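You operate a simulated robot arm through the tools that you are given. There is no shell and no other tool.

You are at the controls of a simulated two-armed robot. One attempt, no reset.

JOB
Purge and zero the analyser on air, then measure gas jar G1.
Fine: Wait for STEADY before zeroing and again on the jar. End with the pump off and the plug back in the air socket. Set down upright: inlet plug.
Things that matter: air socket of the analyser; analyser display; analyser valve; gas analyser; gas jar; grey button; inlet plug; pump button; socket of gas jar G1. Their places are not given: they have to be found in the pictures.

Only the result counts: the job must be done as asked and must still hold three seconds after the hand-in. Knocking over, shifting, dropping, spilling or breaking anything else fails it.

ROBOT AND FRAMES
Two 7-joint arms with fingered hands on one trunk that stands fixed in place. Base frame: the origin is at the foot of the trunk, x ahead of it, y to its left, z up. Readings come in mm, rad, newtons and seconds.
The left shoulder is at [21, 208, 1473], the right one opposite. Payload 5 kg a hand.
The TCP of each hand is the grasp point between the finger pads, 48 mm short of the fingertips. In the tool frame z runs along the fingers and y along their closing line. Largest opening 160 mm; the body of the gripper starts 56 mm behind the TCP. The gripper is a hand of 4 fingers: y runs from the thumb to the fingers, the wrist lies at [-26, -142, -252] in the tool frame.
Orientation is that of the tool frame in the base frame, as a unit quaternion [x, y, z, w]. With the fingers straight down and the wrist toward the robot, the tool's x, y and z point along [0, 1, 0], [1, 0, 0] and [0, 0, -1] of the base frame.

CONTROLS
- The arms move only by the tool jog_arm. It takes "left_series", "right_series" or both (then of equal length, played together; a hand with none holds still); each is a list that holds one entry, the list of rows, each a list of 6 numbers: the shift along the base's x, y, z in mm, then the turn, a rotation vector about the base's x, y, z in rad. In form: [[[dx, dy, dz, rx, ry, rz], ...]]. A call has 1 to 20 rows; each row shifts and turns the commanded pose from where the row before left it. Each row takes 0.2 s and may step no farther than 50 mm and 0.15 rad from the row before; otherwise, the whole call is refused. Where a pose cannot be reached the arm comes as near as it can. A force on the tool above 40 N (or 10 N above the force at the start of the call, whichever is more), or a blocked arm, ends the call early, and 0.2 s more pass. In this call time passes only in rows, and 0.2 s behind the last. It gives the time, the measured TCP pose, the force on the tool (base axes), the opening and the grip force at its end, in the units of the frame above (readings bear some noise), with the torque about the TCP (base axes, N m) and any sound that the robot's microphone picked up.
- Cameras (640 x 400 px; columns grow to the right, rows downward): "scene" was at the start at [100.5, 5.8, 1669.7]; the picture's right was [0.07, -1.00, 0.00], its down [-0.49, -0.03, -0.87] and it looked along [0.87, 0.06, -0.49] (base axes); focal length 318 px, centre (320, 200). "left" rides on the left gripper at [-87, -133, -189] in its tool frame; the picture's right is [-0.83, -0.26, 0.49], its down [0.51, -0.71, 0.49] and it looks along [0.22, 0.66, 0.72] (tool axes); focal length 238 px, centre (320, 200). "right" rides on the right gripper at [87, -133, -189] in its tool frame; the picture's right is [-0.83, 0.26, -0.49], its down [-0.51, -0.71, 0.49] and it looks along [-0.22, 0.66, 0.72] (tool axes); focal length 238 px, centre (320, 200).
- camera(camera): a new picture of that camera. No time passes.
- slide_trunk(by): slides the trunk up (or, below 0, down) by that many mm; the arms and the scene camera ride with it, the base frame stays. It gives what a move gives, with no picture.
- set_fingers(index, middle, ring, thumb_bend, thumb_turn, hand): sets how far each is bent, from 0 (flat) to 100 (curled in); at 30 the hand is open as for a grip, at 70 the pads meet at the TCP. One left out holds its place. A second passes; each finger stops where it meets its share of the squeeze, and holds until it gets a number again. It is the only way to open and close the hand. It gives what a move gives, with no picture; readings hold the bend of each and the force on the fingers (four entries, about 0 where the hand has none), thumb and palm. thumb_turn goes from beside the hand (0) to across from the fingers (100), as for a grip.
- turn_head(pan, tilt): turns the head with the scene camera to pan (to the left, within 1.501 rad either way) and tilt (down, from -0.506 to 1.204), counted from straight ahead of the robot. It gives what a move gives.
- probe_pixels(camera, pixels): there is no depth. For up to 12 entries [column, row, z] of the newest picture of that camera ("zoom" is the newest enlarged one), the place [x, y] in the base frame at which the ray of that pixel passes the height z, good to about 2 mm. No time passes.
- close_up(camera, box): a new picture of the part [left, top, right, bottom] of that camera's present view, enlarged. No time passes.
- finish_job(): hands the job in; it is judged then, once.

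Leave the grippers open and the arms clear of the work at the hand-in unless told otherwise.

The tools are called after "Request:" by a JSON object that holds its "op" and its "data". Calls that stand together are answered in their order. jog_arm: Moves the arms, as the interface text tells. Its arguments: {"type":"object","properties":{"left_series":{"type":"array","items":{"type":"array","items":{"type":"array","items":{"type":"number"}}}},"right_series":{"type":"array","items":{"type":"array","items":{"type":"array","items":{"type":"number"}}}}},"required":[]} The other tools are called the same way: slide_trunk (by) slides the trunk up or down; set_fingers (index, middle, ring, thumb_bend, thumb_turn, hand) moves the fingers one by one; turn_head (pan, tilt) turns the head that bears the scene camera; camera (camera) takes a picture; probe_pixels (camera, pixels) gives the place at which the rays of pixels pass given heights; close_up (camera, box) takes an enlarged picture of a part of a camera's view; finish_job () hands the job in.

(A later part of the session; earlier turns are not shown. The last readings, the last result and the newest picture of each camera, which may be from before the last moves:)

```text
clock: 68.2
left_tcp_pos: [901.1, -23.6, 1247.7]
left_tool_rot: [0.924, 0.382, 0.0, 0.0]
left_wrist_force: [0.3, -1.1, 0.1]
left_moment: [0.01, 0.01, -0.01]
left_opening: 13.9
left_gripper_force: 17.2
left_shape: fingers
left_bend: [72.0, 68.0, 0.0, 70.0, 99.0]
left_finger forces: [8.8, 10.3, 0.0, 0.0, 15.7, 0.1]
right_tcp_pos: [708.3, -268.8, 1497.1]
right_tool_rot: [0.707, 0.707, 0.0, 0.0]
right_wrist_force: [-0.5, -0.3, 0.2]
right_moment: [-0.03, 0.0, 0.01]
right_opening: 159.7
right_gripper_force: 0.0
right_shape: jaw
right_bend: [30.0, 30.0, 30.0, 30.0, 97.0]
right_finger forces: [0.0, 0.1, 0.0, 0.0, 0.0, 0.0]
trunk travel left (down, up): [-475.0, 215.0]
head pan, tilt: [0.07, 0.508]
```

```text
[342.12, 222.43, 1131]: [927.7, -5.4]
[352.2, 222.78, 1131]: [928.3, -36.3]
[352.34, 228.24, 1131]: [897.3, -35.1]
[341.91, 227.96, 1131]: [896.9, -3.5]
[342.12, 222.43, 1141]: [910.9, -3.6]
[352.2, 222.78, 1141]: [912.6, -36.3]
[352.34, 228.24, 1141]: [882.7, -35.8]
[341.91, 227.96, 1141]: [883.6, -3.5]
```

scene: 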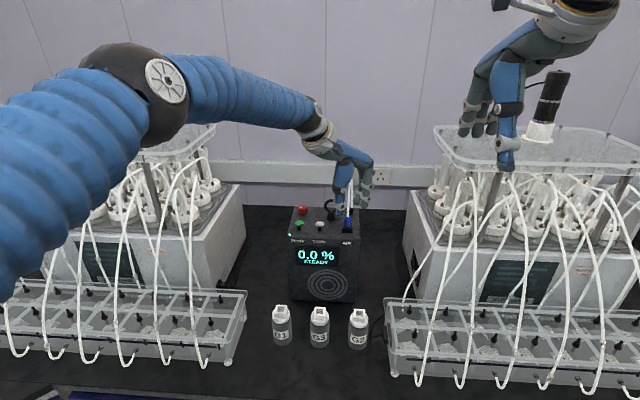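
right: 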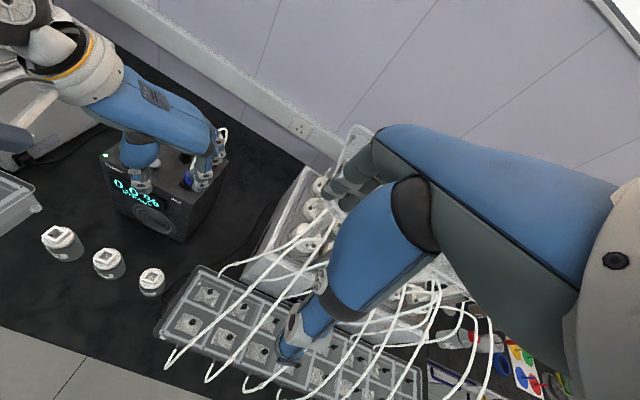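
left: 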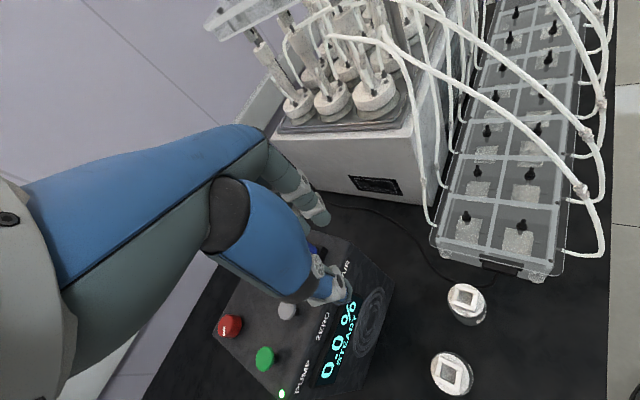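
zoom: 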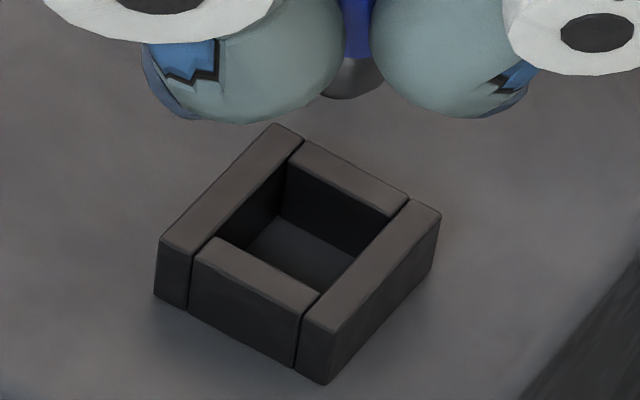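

The AIR socket centre is (909,-19) with its top at z≈1133; G1's is (722,161) with top at z≈966. So the hand must go by (-187,+180,-167). I carry the plug slowly at this height, half the way first.

Request:
{"op": "jog_arm", "data": {"left_series": [[[-7.2, 6.9, 0, 0, 0, 0], [-7.2, 6.9, 0, 0, 0, 0], [-7.2, 6.9, 0, 0, 0, 0], [-7.2, 6.9, 0, 0, 0, 0], [-7.2, 6.9, 0, 0, 0, 0], [-7.2, 6.9, 0, 0, 0, 0], [-7.2, 6.9, 0, 0, 0, 0], [-7.2, 6.9, 0, 0, 0, 0], [-7.2, 6.9, 0, 0, 0, 0], [-7.2, 6.9, 0, 0, 0, 0], [-7.2, 6.9, 0, 0, 0, 0], [-7.2, 6.9, 0, 0, 0, 0], [-7.2, 6.9, 0, 0, 0, 0]]]}}

Request:
{"op": "camera", "data": {"camera": "scene"}}

Request:
{"op": "jog_arm", "data": {"left_series": [[[-7.2, 6.9, 0, 0, 0, 0], [-7.2, 6.9, 0, 0, 0, 0], [-7.2, 6.9, 0, 0, 0, 0], [-7.2, 6.9, 0, 0, 0, 0], [-7.2, 6.9, 0, 0, 0, 0], [-7.2, 6.9, 0, 0, 0, 0], [-7.2, 6.9, 0, 0, 0, 0], [-7.2, 6.9, 0, 0, 0, 0], [-7.2, 6.9, 0, 0, 0, 0], [-7.2, 6.9, 0, 0, 0, 0], [-7.2, 6.9, 0, 0, 0, 0], [-7.2, 6.9, 0, 0, 0, 0], [-7.2, 6.9, 0, 0, 0, 0], [0, 0, 0, 0, 0, 0]]]}}

Request:
{"op": "camera", "data": {"camera": "scene"}}

Request:
{"op": "camera", "data": {"camera": "right"}}

```text
clock: 71.0
left_tcp_pos: [806.9, 66.0, 1247.2]
left_tool_rot: [0.924, 0.382, 0.0, 0.0]
left_wrist_force: [-0.5, -0.2, -0.3]
left_moment: [-0.02, -0.03, 0.0]
left_opening: 13.5
left_gripper_force: 17.3
left_shape: fingers
left_bend: [72.0, 68.0, 0.0, 70.0, 99.0]
left_finger forces: [8.6, 10.2, 0.0, 0.0, 15.7, 0.0]
right_tcp_pos: [707.7, -268.3, 1497.3]
right_tool_rot: [0.707, 0.707, 0.0, 0.001]
right_wrist_force: [0.4, 0.6, -0.5]
right_moment: [-0.04, 0.01, -0.01]
right_opening: 159.6
right_gripper_force: 0.1
right_shape: jaw
right_bend: [30.0, 30.0, 30.0, 30.0, 97.0]
right_finger forces: [0.0, 0.0, 0.1, 0.0, 0.0, 0.0]
trunk travel left (down, up): [-475.0, 215.0]
head pan, tilt: [0.07, 0.508]
```

```text
taken
```

scene: 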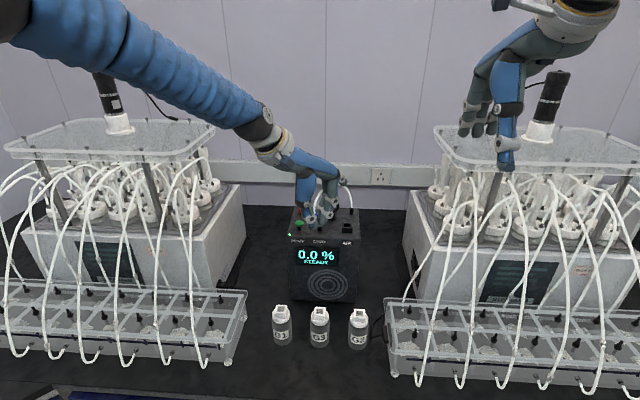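

```text
clock: 74.0
left_tcp_pos: [713.8, 155.8, 1246.3]
left_tool_rot: [0.924, 0.382, 0.001, 0.001]
left_wrist_force: [1.2, 0.0, -1.3]
left_moment: [0.02, -0.02, -0.02]
left_opening: 13.6
left_gripper_force: 17.7
left_shape: fingers
left_bend: [72.0, 68.0, 0.0, 70.0, 99.0]
left_finger forces: [8.5, 10.4, 0.0, 0.0, 15.6, 0.1]
right_tcp_pos: [707.6, -269.3, 1497.9]
right_tool_rot: [0.707, 0.707, 0.001, -0.001]
right_wrist_force: [0.3, -0.8, -0.4]
right_moment: [0.07, -0.01, 0.01]
right_opening: 159.6
right_gripper_force: 0.0
right_shape: jaw
right_bend: [30.0, 30.0, 30.0, 30.0, 97.0]
right_finger forces: [0.1, 0.0, 0.0, 0.1, 0.0, 0.0]
trunk travel left (down, up): [-475.0, 215.0]
head pan, tilt: [0.07, 0.508]
```

```text
taken
```

scene: 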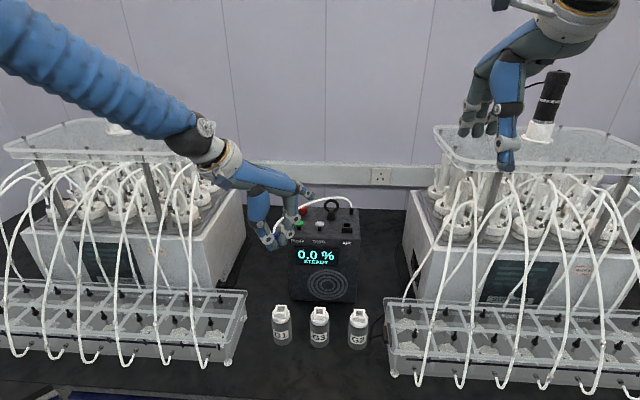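

```text
taken
```

right: 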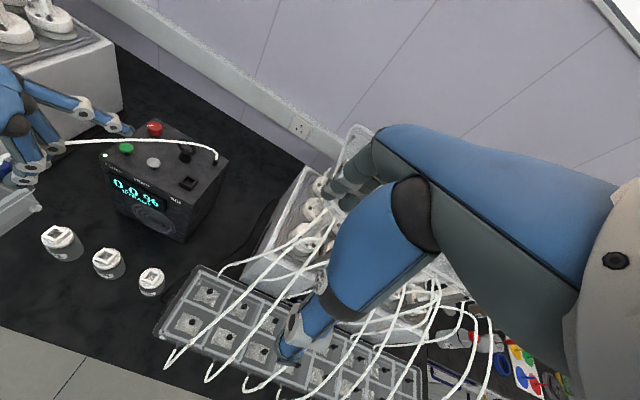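

The hose is only drawn along with the plug and follows. The flat ring finger would meet the analyser's front when I go down, so I fold the ring finger to 50 first.

Request:
{"op": "set_fingers", "data": {"hand": "left", "ring": 50}}

Request:
{"op": "jog_arm", "data": {"left_series": [[[0, 0, -10, 0, 0, 0], [0, 0, -10, 0, 0, 0], [0, 0, -10, 0, 0, 0], [0, 0, -10, 0, 0, 0], [0, 0, -10, 0, 0, 0], [0, 0, -10, 0, 0, 0], [0, 0, -10, 0, 0, 0], [0, 0, -10, 0, 0, 0], [0, 0, -10, 0, 0, 0], [0, 0, -10, 0, 0, 0], [0, 0, -10, 0, 0, 0], [0, 0, -10, 0, 0, 0], [0, 0, -10, 0, 0, 0], [0, 0, -10, 0, 0, 0], [0, 0, -10, 0, 0, 0], [0, 0, -10, 0, 0, 0], [0, 0, -10, 0, 0, 0], [0, 0, 0, 0, 0, 0]]]}}

Request:
{"op": "camera", "data": {"camera": "scene"}}

Request:
{"op": "close_up", "data": {"camera": "scene", "box": [250, 240, 330, 340]}}

Request:
{"op": "close_up", "data": {"camera": "right", "box": [10, 180, 130, 280]}}

Request:
{"op": "camera", "data": {"camera": "left"}}

```text
clock: 75.0
left_tcp_pos: [712.9, 155.9, 1247.6]
left_tool_rot: [0.924, 0.382, 0.001, 0.001]
left_wrist_force: [1.1, 0.0, 0.2]
left_moment: [0.0, 0.01, -0.01]
left_opening: 13.5
left_gripper_force: 17.1
left_shape: fingers
left_bend: [72.0, 68.0, 50.0, 70.0, 99.0]
left_finger forces: [8.4, 10.3, 0.1, 0.0, 15.6, 0.1]
right_tcp_pos: [708.5, -269.4, 1497.8]
right_tool_rot: [0.707, 0.707, -0.001, 0.0]
right_wrist_force: [0.8, -0.1, 0.0]
right_moment: [0.01, 0.01, 0.02]
right_opening: 159.8
right_gripper_force: 0.0
right_shape: jaw
right_bend: [30.0, 30.0, 30.0, 30.0, 97.0]
right_finger forces: [0.1, 0.0, 0.0, 0.0, 0.1, 0.0]
trunk travel left (down, up): [-475.0, 215.0]
head pan, tilt: [0.07, 0.508]
```

```text
clock: 78.8
left_tcp_pos: [712.7, 155.5, 1076.8]
left_tool_rot: [0.924, 0.382, 0.001, 0.0]
left_wrist_force: [-0.1, -0.3, -0.1]
left_moment: [0.03, 0.0, 0.01]
left_opening: 13.4
left_gripper_force: 16.8
left_shape: fingers
left_bend: [72.0, 68.0, 50.0, 70.0, 99.0]
left_finger forces: [8.6, 10.3, 0.1, 0.1, 15.5, 0.0]
right_tcp_pos: [709.0, -269.2, 1497.8]
right_tool_rot: [0.707, 0.707, 0.0, 0.0]
right_wrist_force: [1.0, -0.3, 0.7]
right_moment: [-0.01, -0.05, 0.0]
right_opening: 159.7
right_gripper_force: 0.1
right_shape: jaw
right_bend: [30.0, 30.0, 30.0, 30.0, 97.0]
right_finger forces: [0.0, 0.0, 0.0, 0.0, 0.1, 0.1]
trunk travel left (down, up): [-475.0, 215.0]
head pan, tilt: [0.07, 0.508]
```

```text
taken
```

scene: 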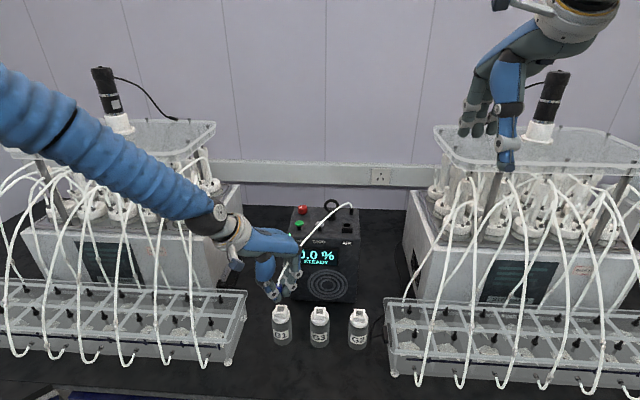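

```text
4.00 times, centred on (290, 290) of scene
```

zoom: 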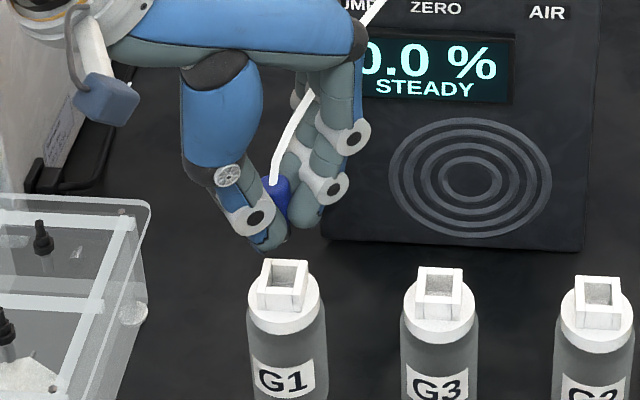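

```text
4.00 times, centred on (70, 230) of right
```

zoom: 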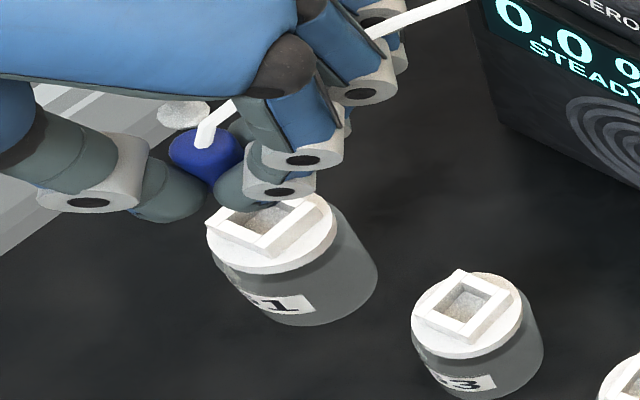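

```text
taken
```

left: 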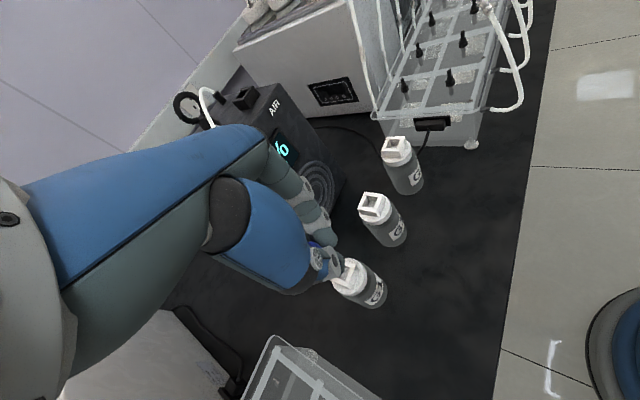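

I check the plug's place over the G1 socket by two rays at its top (z≈1056).

Request:
{"op": "probe_pixels", "data": {"camera": "scene", "pixels": [[279.5, 286.0, 1050], [279.5, 286.0, 1056], [279.5, 286.0, 1062]]}}

Request:
{"op": "probe_pixels", "data": {"camera": "right", "pixels": [[41.5, 215.5, 1050], [41.5, 215.5, 1056], [41.5, 215.5, 1062]]}}

Request:
{"op": "close_up", "data": {"camera": "right", "box": [20, 195, 80, 245]}}

Request:
{"op": "close_up", "data": {"camera": "scene", "box": [260, 270, 310, 320]}}

Request:
{"op": "close_up", "data": {"camera": "left", "box": [290, 220, 400, 320]}}

```text
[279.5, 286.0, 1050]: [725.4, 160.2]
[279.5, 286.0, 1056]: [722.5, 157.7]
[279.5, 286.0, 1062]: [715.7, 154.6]
```

```text
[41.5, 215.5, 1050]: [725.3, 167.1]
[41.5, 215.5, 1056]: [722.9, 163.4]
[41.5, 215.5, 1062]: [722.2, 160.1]
```

```text
8.00 times, centred on (50, 220) of right
```

zoom: 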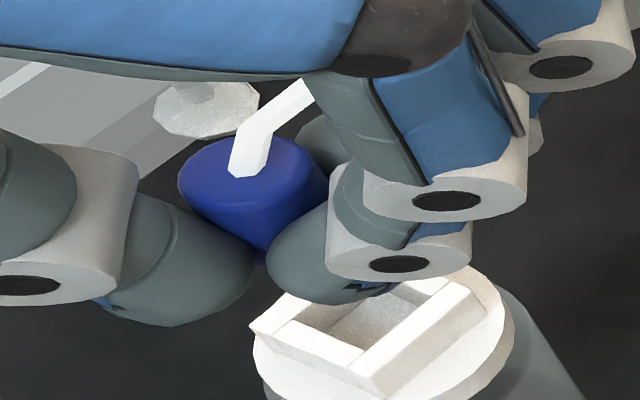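

```text
8.00 times, centred on (285, 295) of scene
```

zoom: 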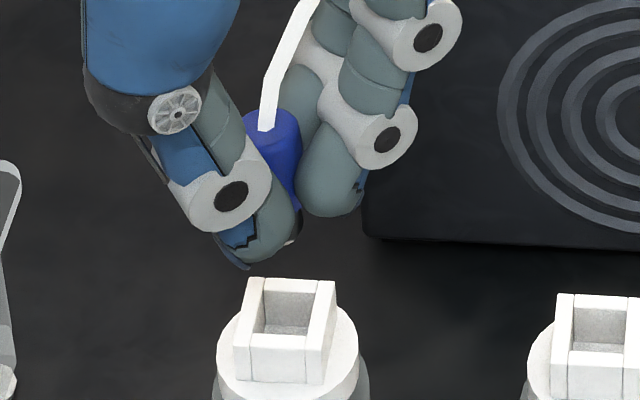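

```text
4.00 times, centred on (345, 270) of left
```

zoom: 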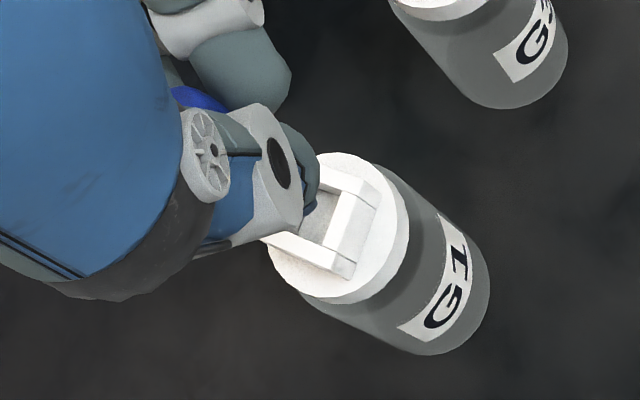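

The plug looks almost upright. I check the stem end too (scene px ≈(281,300)).

Request:
{"op": "probe_pixels", "data": {"camera": "scene", "pixels": [[281, 300, 995], [281, 300, 1000], [281, 300, 1005], [281, 300, 1010], [281.5, 307, 966]]}}

```text
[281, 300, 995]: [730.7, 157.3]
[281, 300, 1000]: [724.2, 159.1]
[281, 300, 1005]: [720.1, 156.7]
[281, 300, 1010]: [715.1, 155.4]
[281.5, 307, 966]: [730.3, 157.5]
```

Stem end ≈(722,158), socket centre ≈(722,160). I add 1.5 mm in y and go down slowly into the socket, in small steps with force watch.

Request:
{"op": "jog_arm", "data": {"left_series": [[[0, 1.5, -6, 0, 0, 0], [0, 0, -8, 0, 0, 0], [0, 0, -8, 0, 0, 0], [0, 0, -6, 0, 0, 0], [0, 0, -4, 0, 0, 0], [0, 0, 0, 0, 0, 0]]]}}

Request:
{"op": "close_up", "data": {"camera": "scene", "box": [260, 270, 310, 320]}}

Request:
{"op": "close_up", "data": {"camera": "left", "box": [290, 220, 400, 320]}}

Request:
{"op": "close_up", "data": {"camera": "right", "box": [20, 205, 100, 265]}}

```text
clock: 80.2
left_tcp_pos: [714.1, 157.1, 1046.8]
left_tool_rot: [0.924, 0.382, 0.001, 0.001]
left_wrist_force: [-0.2, 0.0, -0.6]
left_moment: [0.03, -0.02, 0.01]
left_opening: 13.3
left_gripper_force: 16.5
left_shape: fingers
left_bend: [72.0, 68.0, 50.0, 70.0, 99.0]
left_finger forces: [8.6, 10.2, 0.0, 0.1, 15.6, 0.0]
right_tcp_pos: [707.7, -268.8, 1497.6]
right_tool_rot: [0.707, 0.707, 0.001, 0.001]
right_wrist_force: [0.2, 0.1, 0.4]
right_moment: [0.01, 0.02, 0.0]
right_opening: 159.8
right_gripper_force: 0.0
right_shape: jaw
right_bend: [30.0, 30.0, 30.0, 30.0, 97.0]
right_finger forces: [0.0, 0.1, 0.0, 0.0, 0.1, 0.1]
trunk travel left (down, up): [-475.0, 215.0]
head pan, tilt: [0.07, 0.508]
```

```text
8.00 times, centred on (285, 295) of scene
```

zoom: 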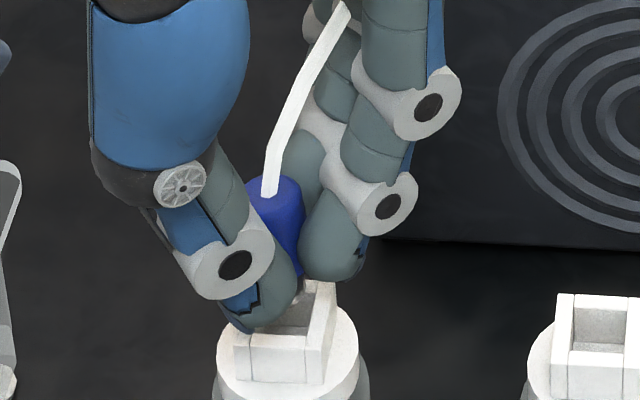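

```text
4.00 times, centred on (345, 270) of left
```

zoom: 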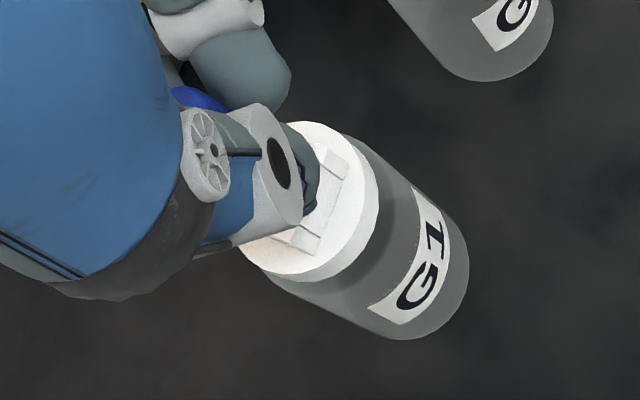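

```text
6.67 times, centred on (60, 235) of right
```

zoom: 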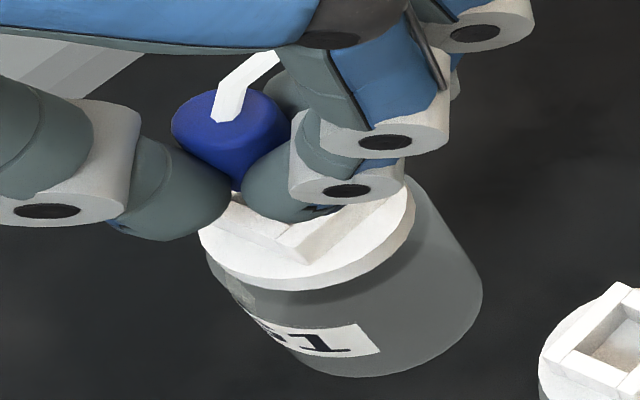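

Request:
{"op": "close_up", "data": {"camera": "scene", "box": [270, 295, 300, 318]}}

```text
16.00 times, centred on (285, 306) of scene
```

zoom: 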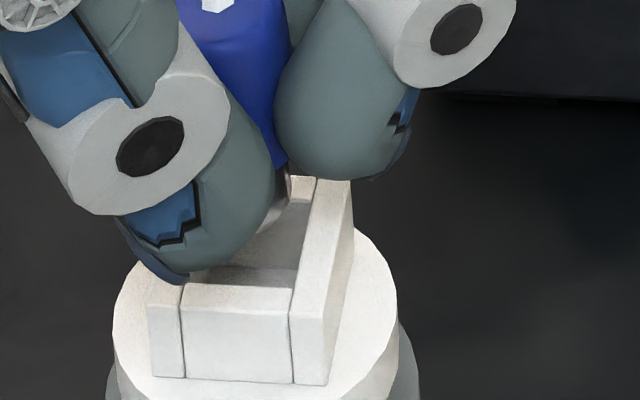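

The stem (about 10 mm thick) is over the opening with some 4–5 mm to the right wall. I continue down slowly toward z≈1021.

Request:
{"op": "jog_arm", "data": {"left_series": [[[-1, -0.5, -4, 0, 0, 0], [0, 0, -4, 0, 0, 0], [0, 0, -4, 0, 0, 0], [0, 0, -3, 0, 0, 0], [0, 0, -3, 0, 0, 0], [0, 0, -3, 0, 0, 0], [0, 0, -2, 0, 0, 0]]]}}

Request:
{"op": "close_up", "data": {"camera": "scene", "box": [270, 295, 300, 318]}}

Request:
{"op": "close_up", "data": {"camera": "right", "box": [20, 205, 100, 265]}}

Request:
{"op": "close_up", "data": {"camera": "scene", "box": [250, 230, 350, 350]}}

```text
clock: 81.8
left_tcp_pos: [714.1, 155.3, 1022.6]
left_tool_rot: [0.924, 0.382, 0.0, 0.001]
left_wrist_force: [1.0, 0.3, 0.8]
left_moment: [-0.01, -0.1, 0.01]
left_opening: 13.4
left_gripper_force: 18.3
left_shape: fingers
left_bend: [72.0, 68.0, 50.0, 70.0, 99.0]
left_finger forces: [8.6, 12.3, 0.1, 0.1, 15.6, 0.0]
right_tcp_pos: [708.8, -269.0, 1498.2]
right_tool_rot: [0.707, 0.707, 0.001, 0.0]
right_wrist_force: [0.3, -0.6, -0.3]
right_moment: [-0.02, -0.02, -0.01]
right_opening: 160.0
right_gripper_force: 0.1
right_shape: jaw
right_bend: [30.0, 30.0, 30.0, 30.0, 97.0]
right_finger forces: [0.0, 0.0, 0.0, 0.1, 0.1, 0.1]
trunk travel left (down, up): [-475.0, 215.0]
head pan, tilt: [0.07, 0.508]
```

```text
16.00 times, centred on (285, 306) of scene
```

zoom: 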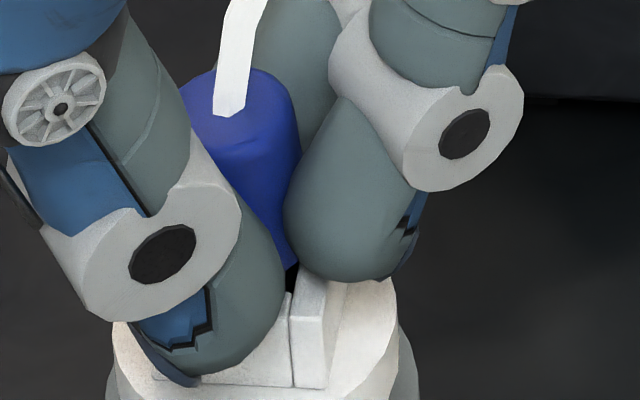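

```text
6.67 times, centred on (60, 235) of right
```

zoom: 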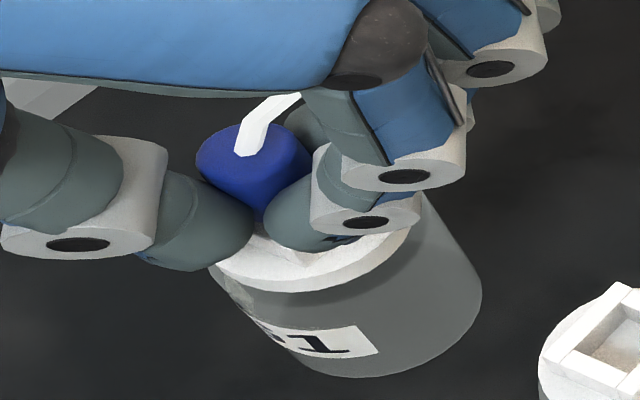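

```text
3.33 times, centred on (300, 290) of scene
```

zoom: 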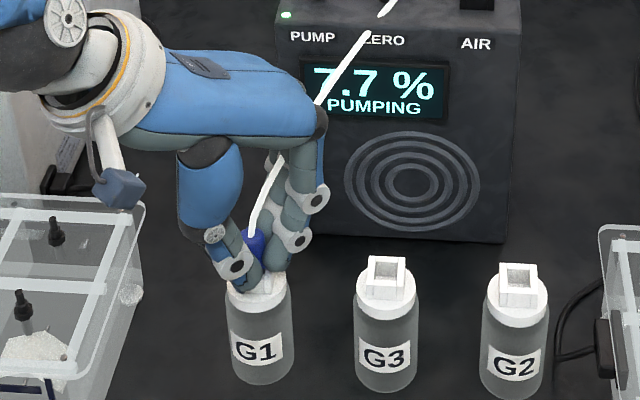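

The display now shows "7.7 % PUMPING": the analyser draws from G1. I keep holding the plug still in the socket and wait for STEADY.

Request:
{"op": "jog_arm", "data": {"left_series": [[[0, 0, 0, 0, 0, 0], [0, 0, 0, 0, 0, 0], [0, 0, 0, 0, 0, 0], [0, 0, 0, 0, 0, 0], [0, 0, 0, 0, 0, 0], [0, 0, 0, 0, 0, 0], [0, 0, 0, 0, 0, 0], [0, 0, 0, 0, 0, 0], [0, 0, 0, 0, 0, 0], [0, 0, 0, 0, 0, 0], [0, 0, 0, 0, 0, 0], [0, 0, 0, 0, 0, 0], [0, 0, 0, 0, 0, 0], [0, 0, 0, 0, 0, 0], [0, 0, 0, 0, 0, 0], [0, 0, 0, 0, 0, 0], [0, 0, 0, 0, 0, 0], [0, 0, 0, 0, 0, 0], [0, 0, 0, 0, 0, 0], [0, 0, 0, 0, 0, 0]]]}}

Request:
{"op": "close_up", "data": {"camera": "scene", "box": [250, 230, 350, 350]}}

Request:
{"op": "jog_arm", "data": {"left_series": [[[0, 0, 0, 0, 0, 0], [0, 0, 0, 0, 0, 0], [0, 0, 0, 0, 0, 0], [0, 0, 0, 0, 0, 0], [0, 0, 0, 0, 0, 0], [0, 0, 0, 0, 0, 0], [0, 0, 0, 0, 0, 0], [0, 0, 0, 0, 0, 0], [0, 0, 0, 0, 0, 0], [0, 0, 0, 0, 0, 0], [0, 0, 0, 0, 0, 0], [0, 0, 0, 0, 0, 0], [0, 0, 0, 0, 0, 0], [0, 0, 0, 0, 0, 0], [0, 0, 0, 0, 0, 0], [0, 0, 0, 0, 0, 0], [0, 0, 0, 0, 0, 0], [0, 0, 0, 0, 0, 0], [0, 0, 0, 0, 0, 0], [0, 0, 0, 0, 0, 0]]]}}

Request:
{"op": "close_up", "data": {"camera": "scene", "box": [250, 230, 350, 350]}}

```text
clock: 86.0
left_tcp_pos: [713.9, 156.0, 1022.4]
left_tool_rot: [0.924, 0.382, 0.0, 0.001]
left_wrist_force: [1.6, 0.5, 2.4]
left_moment: [0.02, -0.11, 0.0]
left_opening: 13.6
left_gripper_force: 19.3
left_shape: fingers
left_bend: [72.0, 68.0, 50.0, 70.0, 99.0]
left_finger forces: [8.7, 13.3, 0.1, 0.0, 15.7, 0.1]
right_tcp_pos: [707.0, -268.8, 1497.7]
right_tool_rot: [0.707, 0.707, 0.0, 0.0]
right_wrist_force: [-0.3, 1.5, -0.8]
right_moment: [0.0, 0.0, -0.02]
right_opening: 159.7
right_gripper_force: 0.1
right_shape: jaw
right_bend: [30.0, 30.0, 30.0, 30.0, 97.0]
right_finger forces: [0.1, 0.1, 0.1, 0.0, 0.1, 0.1]
trunk travel left (down, up): [-475.0, 215.0]
head pan, tilt: [0.07, 0.508]
```

```text
3.33 times, centred on (300, 290) of scene
```

zoom: 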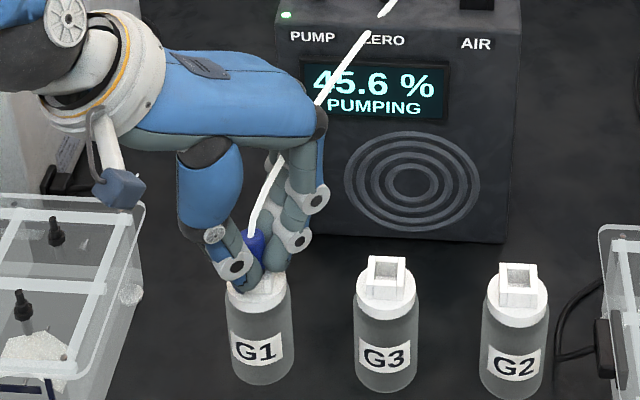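

```text
clock: 90.2
left_tcp_pos: [712.8, 156.6, 1021.4]
left_tool_rot: [0.924, 0.382, 0.0, 0.001]
left_wrist_force: [1.3, 0.6, 0.8]
left_moment: [0.0, -0.1, 0.01]
left_opening: 13.3
left_gripper_force: 18.8
left_shape: fingers
left_bend: [72.0, 68.0, 50.0, 70.0, 99.0]
left_finger forces: [8.7, 13.2, 0.0, 0.0, 15.8, 0.0]
right_tcp_pos: [707.7, -269.1, 1497.5]
right_tool_rot: [0.707, 0.707, 0.0, 0.0]
right_wrist_force: [-1.3, 0.6, -0.2]
right_moment: [-0.01, 0.03, -0.04]
right_opening: 159.3
right_gripper_force: 0.0
right_shape: jaw
right_bend: [30.0, 30.0, 30.0, 30.0, 97.0]
right_finger forces: [0.0, 0.1, 0.0, 0.1, 0.1, 0.0]
trunk travel left (down, up): [-475.0, 215.0]
head pan, tilt: [0.07, 0.508]
```

```text
3.33 times, centred on (300, 290) of scene
```

zoom: 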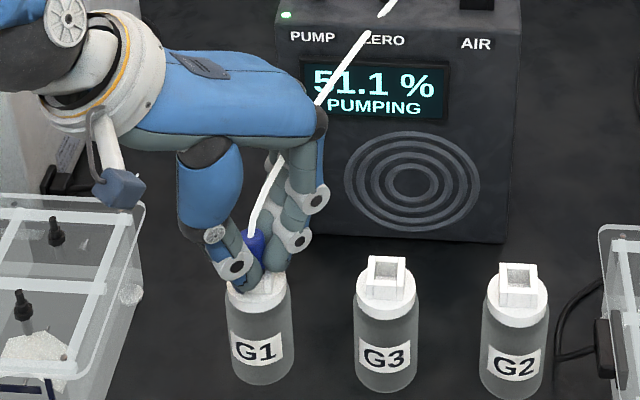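

51.1 % and still PUMPING. I wait 4 s more.

Request:
{"op": "jog_arm", "data": {"left_series": [[[0, 0, 0, 0, 0, 0], [0, 0, 0, 0, 0, 0], [0, 0, 0, 0, 0, 0], [0, 0, 0, 0, 0, 0], [0, 0, 0, 0, 0, 0], [0, 0, 0, 0, 0, 0], [0, 0, 0, 0, 0, 0], [0, 0, 0, 0, 0, 0], [0, 0, 0, 0, 0, 0], [0, 0, 0, 0, 0, 0], [0, 0, 0, 0, 0, 0], [0, 0, 0, 0, 0, 0], [0, 0, 0, 0, 0, 0], [0, 0, 0, 0, 0, 0], [0, 0, 0, 0, 0, 0], [0, 0, 0, 0, 0, 0], [0, 0, 0, 0, 0, 0], [0, 0, 0, 0, 0, 0], [0, 0, 0, 0, 0, 0], [0, 0, 0, 0, 0, 0]]]}}

Request:
{"op": "close_up", "data": {"camera": "scene", "box": [250, 230, 350, 350]}}

```text
clock: 94.4
left_tcp_pos: [713.0, 155.7, 1023.1]
left_tool_rot: [0.924, 0.382, 0.0, 0.001]
left_wrist_force: [1.9, -0.7, 1.5]
left_moment: [-0.05, -0.11, 0.01]
left_opening: 13.4
left_gripper_force: 18.9
left_shape: fingers
left_bend: [72.0, 68.0, 50.0, 70.0, 99.0]
left_finger forces: [8.6, 13.1, 0.0, 0.1, 15.6, 0.0]
right_tcp_pos: [707.8, -269.1, 1497.5]
right_tool_rot: [0.706, 0.708, 0.0, 0.0]
right_wrist_force: [-0.5, 0.3, 0.0]
right_moment: [0.0, 0.0, -0.02]
right_opening: 159.9
right_gripper_force: 0.0
right_shape: jaw
right_bend: [30.0, 30.0, 30.0, 30.0, 97.0]
right_finger forces: [0.0, 0.0, 0.1, 0.0, 0.0, 0.1]
trunk travel left (down, up): [-475.0, 215.0]
head pan, tilt: [0.07, 0.508]
```

```text
3.33 times, centred on (300, 290) of scene
```

zoom: 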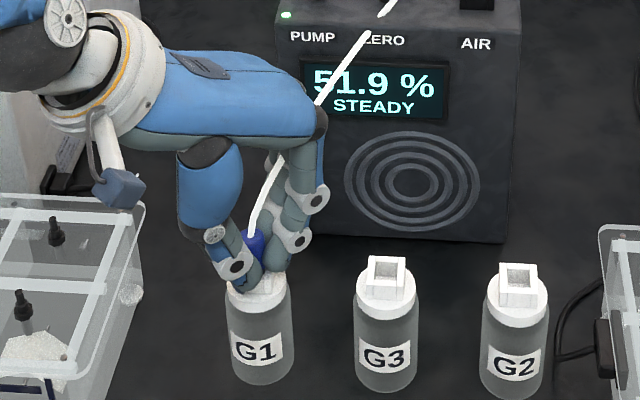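

STEADY at 51.9 %. I hold one more second, then lift slowly 24 mm and check the jar stays put.

Request:
{"op": "jog_arm", "data": {"left_series": [[[0, 0, 0, 0, 0, 0], [0, 0, 0, 0, 0, 0], [0, 0, 0, 0, 0, 0], [0, 0, 0, 0, 0, 0], [0, 0, 0, 0, 0, 0], [0, 0, 3, 0, 0, 0], [0, 0, 3, 0, 0, 0], [0, 0, 3, 0, 0, 0], [0, 0, 3, 0, 0, 0], [0, 0, 3, 0, 0, 0], [0, 0, 3, 0, 0, 0], [0, 0, 3, 0, 0, 0], [0, 0, 3, 0, 0, 0]]]}}

Request:
{"op": "close_up", "data": {"camera": "scene", "box": [250, 230, 350, 350]}}

```text
clock: 97.2
left_tcp_pos: [712.6, 156.1, 1047.0]
left_tool_rot: [0.924, 0.382, 0.001, 0.0]
left_wrist_force: [-0.1, 0.5, 0.1]
left_moment: [-0.02, -0.04, -0.01]
left_opening: 13.2
left_gripper_force: 17.9
left_shape: fingers
left_bend: [72.0, 68.0, 50.0, 70.0, 99.0]
left_finger forces: [9.0, 10.8, 0.1, 0.1, 15.9, 0.0]
right_tcp_pos: [709.2, -270.1, 1497.9]
right_tool_rot: [0.707, 0.708, 0.0, 0.0]
right_wrist_force: [-1.1, 0.5, -1.0]
right_moment: [-0.04, 0.0, 0.01]
right_opening: 159.4
right_gripper_force: 0.0
right_shape: jaw
right_bend: [30.0, 30.0, 30.0, 30.0, 97.0]
right_finger forces: [0.0, 0.2, 0.1, 0.0, 0.0, 0.0]
trunk travel left (down, up): [-475.0, 215.0]
head pan, tilt: [0.07, 0.508]
```

```text
3.33 times, centred on (300, 290) of scene
```

zoom: 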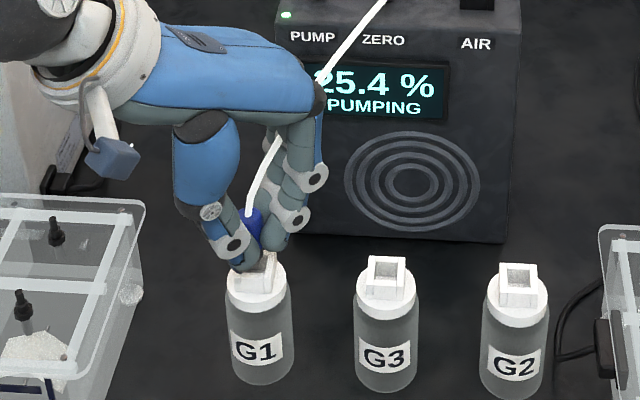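

The jar stays in place. I lift to z≈1247 and carry back along the same path, slowly.

Request:
{"op": "jog_arm", "data": {"left_series": [[[0, 0, 10, 0, 0, 0], [0, 0, 10, 0, 0, 0], [0, 0, 10, 0, 0, 0], [0, 0, 10, 0, 0, 0], [0, 0, 10, 0, 0, 0], [0, 0, 10, 0, 0, 0], [0, 0, 10, 0, 0, 0], [0, 0, 10, 0, 0, 0], [0, 0, 10, 0, 0, 0], [0, 0, 10, 0, 0, 0], [0, 0, 10, 0, 0, 0], [0, 0, 10, 0, 0, 0], [0, 0, 10, 0, 0, 0], [0, 0, 10, 0, 0, 0], [0, 0, 10, 0, 0, 0], [0, 0, 10, 0, 0, 0], [0, 0, 10, 0, 0, 0], [0, 0, 10, 0, 0, 0], [0, 0, 10, 0, 0, 0], [0, 0, 10, 0, 0, 0]]]}}

Request:
{"op": "jog_arm", "data": {"left_series": [[[7.2, -6.9, 0, 0, 0, 0], [7.2, -6.9, 0, 0, 0, 0], [7.2, -6.9, 0, 0, 0, 0], [7.2, -6.9, 0, 0, 0, 0], [7.2, -6.9, 0, 0, 0, 0], [7.2, -6.9, 0, 0, 0, 0], [7.2, -6.9, 0, 0, 0, 0], [7.2, -6.9, 0, 0, 0, 0], [7.2, -6.9, 0, 0, 0, 0], [7.2, -6.9, 0, 0, 0, 0], [7.2, -6.9, 0, 0, 0, 0], [7.2, -6.9, 0, 0, 0, 0], [7.2, -6.9, 0, 0, 0, 0]]]}}

Request:
{"op": "camera", "data": {"camera": "scene"}}

```text
clock: 101.4
left_tcp_pos: [712.9, 157.2, 1247.2]
left_tool_rot: [0.925, 0.381, 0.0, 0.001]
left_wrist_force: [1.0, 0.6, -0.4]
left_moment: [0.0, -0.02, 0.03]
left_opening: 13.2
left_gripper_force: 17.9
left_shape: fingers
left_bend: [72.0, 68.0, 50.0, 70.0, 99.0]
left_finger forces: [9.0, 10.9, 0.0, 0.0, 15.7, 0.0]
right_tcp_pos: [708.0, -270.1, 1498.3]
right_tool_rot: [0.707, 0.708, 0.0, 0.0]
right_wrist_force: [0.0, -0.8, -0.3]
right_moment: [0.03, 0.0, 0.01]
right_opening: 159.9
right_gripper_force: 0.0
right_shape: jaw
right_bend: [30.0, 30.0, 30.0, 30.0, 97.0]
right_finger forces: [0.1, 0.1, 0.1, 0.0, 0.0, 0.0]
trunk travel left (down, up): [-475.0, 215.0]
head pan, tilt: [0.07, 0.508]
```

```text
clock: 104.2
left_tcp_pos: [807.1, 67.5, 1245.0]
left_tool_rot: [0.924, 0.382, 0.001, 0.0]
left_wrist_force: [0.2, -0.1, -0.5]
left_moment: [0.03, -0.01, -0.02]
left_opening: 13.1
left_gripper_force: 17.6
left_shape: fingers
left_bend: [72.0, 68.0, 50.0, 70.0, 99.0]
left_finger forces: [8.7, 10.7, 0.1, 0.0, 15.5, 0.0]
right_tcp_pos: [709.0, -270.2, 1496.6]
right_tool_rot: [0.707, 0.707, 0.001, -0.001]
right_wrist_force: [-0.3, -0.6, 0.7]
right_moment: [0.04, 0.06, 0.03]
right_opening: 159.5
right_gripper_force: 0.0
right_shape: jaw
right_bend: [30.0, 30.0, 30.0, 30.0, 97.0]
right_finger forces: [0.0, 0.0, 0.1, 0.0, 0.1, 0.1]
trunk travel left (down, up): [-475.0, 215.0]
head pan, tilt: [0.07, 0.508]
```

```text
taken
```

scene: 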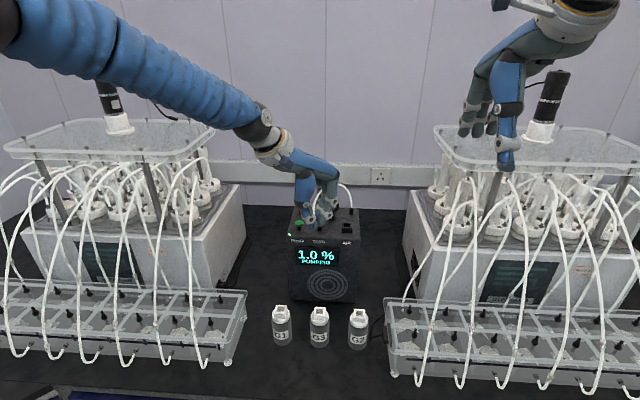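

Smooth so far. I carry the second half to above the AIR socket.

Request:
{"op": "jog_arm", "data": {"left_series": [[[7.2, -7, 0, 0, 0, 0], [7.2, -7, 0, 0, 0, 0], [7.2, -7, 0, 0, 0, 0], [7.2, -7, 0, 0, 0, 0], [7.2, -7, 0, 0, 0, 0], [7.2, -7, 0, 0, 0, 0], [7.2, -7, 0, 0, 0, 0], [7.2, -7, 0, 0, 0, 0], [7.2, -7, 0, 0, 0, 0], [7.2, -7, 0, 0, 0, 0], [7.2, -7, 0, 0, 0, 0], [7.2, -7, 0, 0, 0, 0], [7.2, -7, 0, 0, 0, 0], [0, 0, 0, 0, 0, 0]]]}}

Request:
{"op": "close_up", "data": {"camera": "scene", "box": [320, 190, 370, 230]}}

Request:
{"op": "close_up", "data": {"camera": "right", "box": [160, 140, 220, 195]}}

```text
clock: 107.2
left_tcp_pos: [899.0, -23.3, 1247.0]
left_tool_rot: [0.925, 0.381, 0.001, 0.001]
left_wrist_force: [-0.1, -0.3, 0.5]
left_moment: [-0.02, 0.01, -0.01]
left_opening: 12.8
left_gripper_force: 17.3
left_shape: fingers
left_bend: [72.0, 68.0, 50.0, 70.0, 99.0]
left_finger forces: [8.5, 10.6, 0.1, 0.0, 15.5, 0.0]
right_tcp_pos: [708.2, -268.6, 1497.9]
right_tool_rot: [0.707, 0.707, 0.0, 0.001]
right_wrist_force: [0.3, 0.1, 0.2]
right_moment: [0.01, 0.02, 0.0]
right_opening: 159.6
right_gripper_force: 0.0
right_shape: jaw
right_bend: [30.0, 30.0, 30.0, 30.0, 97.0]
right_finger forces: [0.1, 0.0, 0.0, 0.0, 0.1, 0.1]
trunk travel left (down, up): [-475.0, 215.0]
head pan, tilt: [0.07, 0.508]
```

```text
10.00 times, centred on (345, 210) of scene
```

zoom: 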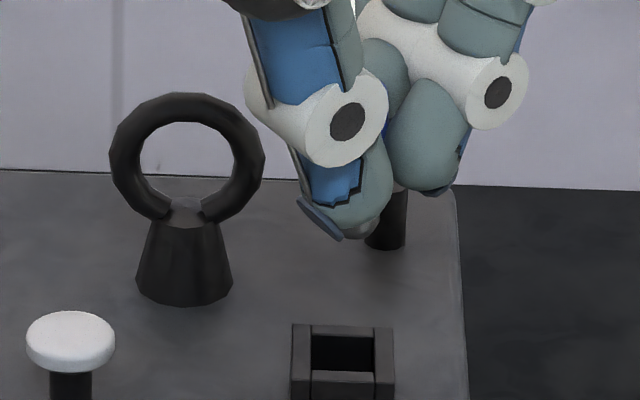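

```text
7.27 times, centred on (190, 168) of right
```

zoom: 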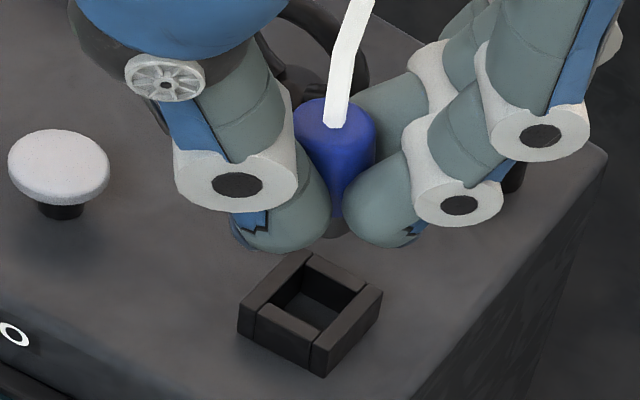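

Request:
{"op": "probe_pixels", "data": {"camera": "right", "pixels": [[192.1, 155.9, 1221], [192.1, 155.9, 1226], [192.1, 155.9, 1231], [188.6, 182.2, 1133], [192.3, 172.5, 1173]]}}

Request:
{"op": "probe_pixels", "data": {"camera": "scene", "pixels": [[348.5, 212.5, 1168], [348.5, 212.5, 1173], [348.5, 212.5, 1178], [347.2, 225.2, 1133]]}}

```text
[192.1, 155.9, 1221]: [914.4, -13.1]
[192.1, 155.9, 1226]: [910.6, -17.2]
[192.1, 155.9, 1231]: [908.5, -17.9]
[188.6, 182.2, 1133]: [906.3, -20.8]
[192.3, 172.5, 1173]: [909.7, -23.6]
```

```text
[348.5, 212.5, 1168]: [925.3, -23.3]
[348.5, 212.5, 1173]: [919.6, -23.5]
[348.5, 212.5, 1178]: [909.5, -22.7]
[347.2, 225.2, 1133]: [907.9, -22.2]
```

The plug stands over the socket within about 2 mm. I shift (-1,+2) and go down slowly to z≈1190, watching force.

Request:
{"op": "jog_arm", "data": {"left_series": [[[-0.5, 1, -6, 0, 0, 0], [-0.5, 1, -7, 0, 0, 0], [0, 0, -7, 0, 0, 0], [0, 0, -7, 0, 0, 0], [0, 0, -6, 0, 0, 0], [0, 0, -4, 0, 0, 0], [0, 0, -4, 0, 0, 0], [0, 0, -4, 0, 0, 0], [0, 0, -4, 0, 0, 0], [0, 0, -4, 0, 0, 0], [0, 0, -4, 0, 0, 0], [0, 0, 0, 0, 0, 0]]]}}

Request:
{"op": "close_up", "data": {"camera": "right", "box": [160, 150, 220, 200]}}

Request:
{"op": "close_up", "data": {"camera": "scene", "box": [315, 190, 375, 240]}}

Request:
{"op": "close_up", "data": {"camera": "scene", "box": [270, 180, 390, 300]}}

```text
clock: 109.8
left_tcp_pos: [899.2, -21.3, 1190.0]
left_tool_rot: [0.924, 0.381, 0.001, 0.0]
left_wrist_force: [0.0, 0.6, 0.4]
left_moment: [0.02, 0.01, 0.01]
left_opening: 13.4
left_gripper_force: 17.8
left_shape: fingers
left_bend: [72.0, 68.0, 50.0, 70.0, 99.0]
left_finger forces: [8.6, 10.7, 0.1, 0.1, 15.6, 0.1]
right_tcp_pos: [707.6, -269.1, 1496.2]
right_tool_rot: [0.708, 0.707, -0.001, 0.0]
right_wrist_force: [-0.2, 0.1, -0.5]
right_moment: [0.01, 0.0, 0.0]
right_opening: 160.0
right_gripper_force: 0.0
right_shape: jaw
right_bend: [30.0, 30.0, 30.0, 30.0, 97.0]
right_finger forces: [0.0, 0.1, 0.1, 0.0, 0.0, 0.0]
trunk travel left (down, up): [-475.0, 215.0]
head pan, tilt: [0.07, 0.508]
```

```text
8.00 times, centred on (190, 175) of right
```

zoom: 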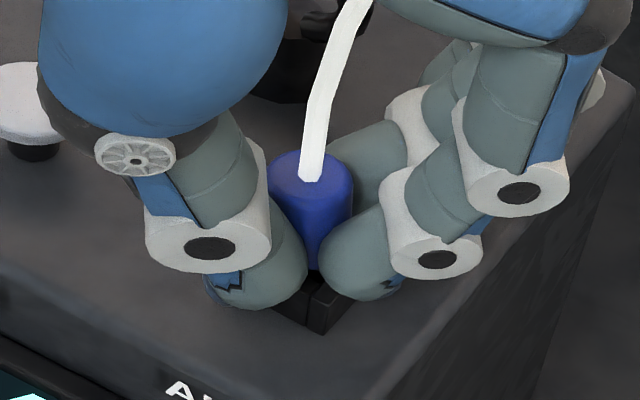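

```text
8.00 times, centred on (345, 215) of scene
```

zoom: 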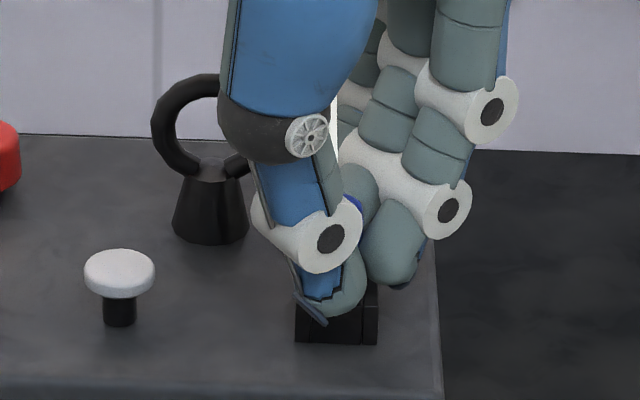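

```text
3.33 times, centred on (330, 240) of scene
```

zoom: 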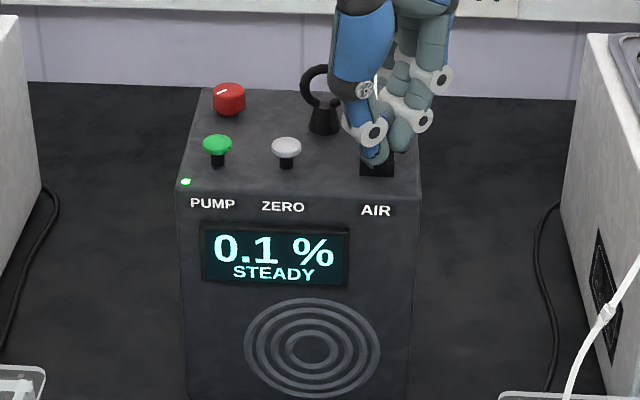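

The plug is in the AIR socket (0.1 % STEADY on air). I shift (+1.5,-2) to centre it and lower 4 mm more to seat it.

Request:
{"op": "jog_arm", "data": {"left_series": [[[1.5, -2, 0, 0, 0, 0], [0, 0, -2, 0, 0, 0], [0, 0, -2, 0, 0, 0], [0, 0, 0, 0, 0, 0]]]}}

Request:
{"op": "close_up", "data": {"camera": "right", "box": [160, 150, 220, 200]}}

```text
clock: 110.8
left_tcp_pos: [901.9, -24.2, 1187.0]
left_tool_rot: [0.924, 0.382, 0.001, 0.001]
left_wrist_force: [2.6, 0.0, 9.3]
left_moment: [-0.01, -0.29, -0.03]
left_opening: 12.6
left_gripper_force: 23.4
left_shape: fingers
left_bend: [72.0, 68.0, 50.0, 70.0, 99.0]
left_finger forces: [8.8, 21.3, 0.0, 0.0, 16.5, 0.1]
right_tcp_pos: [707.5, -269.5, 1497.3]
right_tool_rot: [0.707, 0.707, 0.0, 0.0]
right_wrist_force: [0.6, 0.0, 0.2]
right_moment: [0.01, 0.0, 0.03]
right_opening: 159.7
right_gripper_force: 0.1
right_shape: jaw
right_bend: [30.0, 30.0, 30.0, 30.0, 97.0]
right_finger forces: [0.1, 0.0, 0.1, 0.1, 0.0, 0.0]
trunk travel left (down, up): [-475.0, 215.0]
head pan, tilt: [0.07, 0.508]
```

```text
8.00 times, centred on (190, 175) of right
```

zoom: 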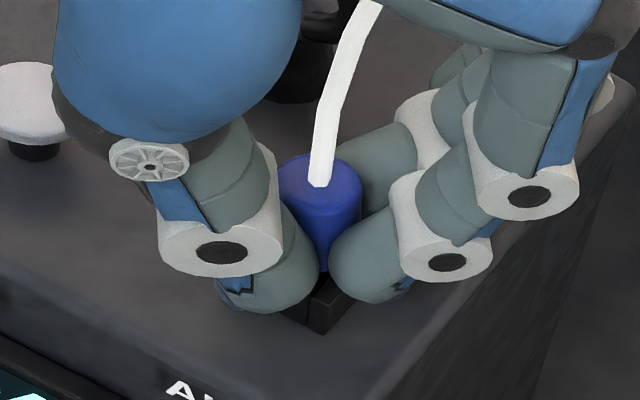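

Seated: upward force 9 N. I ease up 1.5 mm and open all three fingers together.

Request:
{"op": "jog_arm", "data": {"left_series": [[[0, 0, 1.5, 0, 0, 0], [0, 0, 0, 0, 0, 0]]]}}

Request:
{"op": "set_fingers", "data": {"hand": "left", "index": 58, "middle": 56, "thumb_bend": 57}}

Request:
{"op": "close_up", "data": {"camera": "right", "box": [160, 150, 220, 200]}}

Request:
{"op": "close_up", "data": {"camera": "scene", "box": [315, 190, 375, 240]}}

```text
clock: 111.4
left_tcp_pos: [900.5, -24.6, 1187.0]
left_tool_rot: [0.924, 0.383, 0.002, 0.002]
left_wrist_force: [3.9, 0.3, 9.3]
left_moment: [-0.01, -0.4, -0.01]
left_opening: 13.0
left_gripper_force: 23.0
left_shape: fingers
left_bend: [72.0, 68.0, 50.0, 70.0, 99.0]
left_finger forces: [8.8, 21.8, 0.0, 0.0, 16.2, 0.0]
right_tcp_pos: [707.5, -270.2, 1497.6]
right_tool_rot: [0.707, 0.707, 0.0, 0.0]
right_wrist_force: [-0.4, -1.2, 0.0]
right_moment: [-0.02, -0.01, -0.01]
right_opening: 159.7
right_gripper_force: 0.1
right_shape: jaw
right_bend: [30.0, 30.0, 30.0, 30.0, 97.0]
right_finger forces: [0.0, 0.0, 0.0, 0.0, 0.0, 0.0]
trunk travel left (down, up): [-475.0, 215.0]
head pan, tilt: [0.07, 0.508]
```

```text
clock: 112.4
left_tcp_pos: [901.8, -25.2, 1186.0]
left_tool_rot: [0.924, 0.382, 0.0, 0.0]
left_wrist_force: [0.1, -0.5, 0.2]
left_moment: [0.01, 0.05, -0.04]
left_opening: 64.8
left_gripper_force: 0.0
left_shape: fingers
left_bend: [57.0, 56.0, 50.0, 56.0, 99.0]
left_finger forces: [0.0, 0.1, 0.1, 0.1, 0.1, 0.1]
right_tcp_pos: [709.4, -271.1, 1496.6]
right_tool_rot: [0.707, 0.708, 0.0, 0.0]
right_wrist_force: [-0.2, 0.0, -0.2]
right_moment: [0.0, 0.04, 0.02]
right_opening: 159.9
right_gripper_force: 0.0
right_shape: jaw
right_bend: [30.0, 30.0, 30.0, 30.0, 97.0]
right_finger forces: [0.1, 0.0, 0.1, 0.1, 0.1, 0.1]
trunk travel left (down, up): [-475.0, 215.0]
head pan, tilt: [0.07, 0.508]
```

```text
8.00 times, centred on (190, 175) of right
```

zoom: 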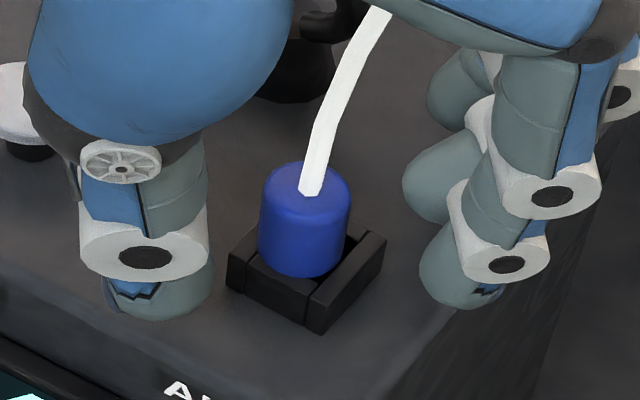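

```text
8.00 times, centred on (345, 215) of scene
```

zoom: 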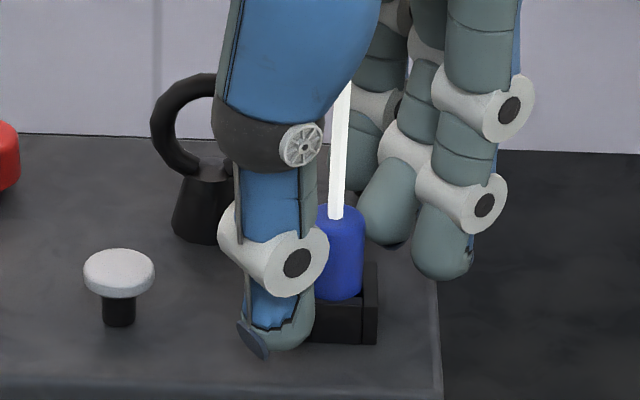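

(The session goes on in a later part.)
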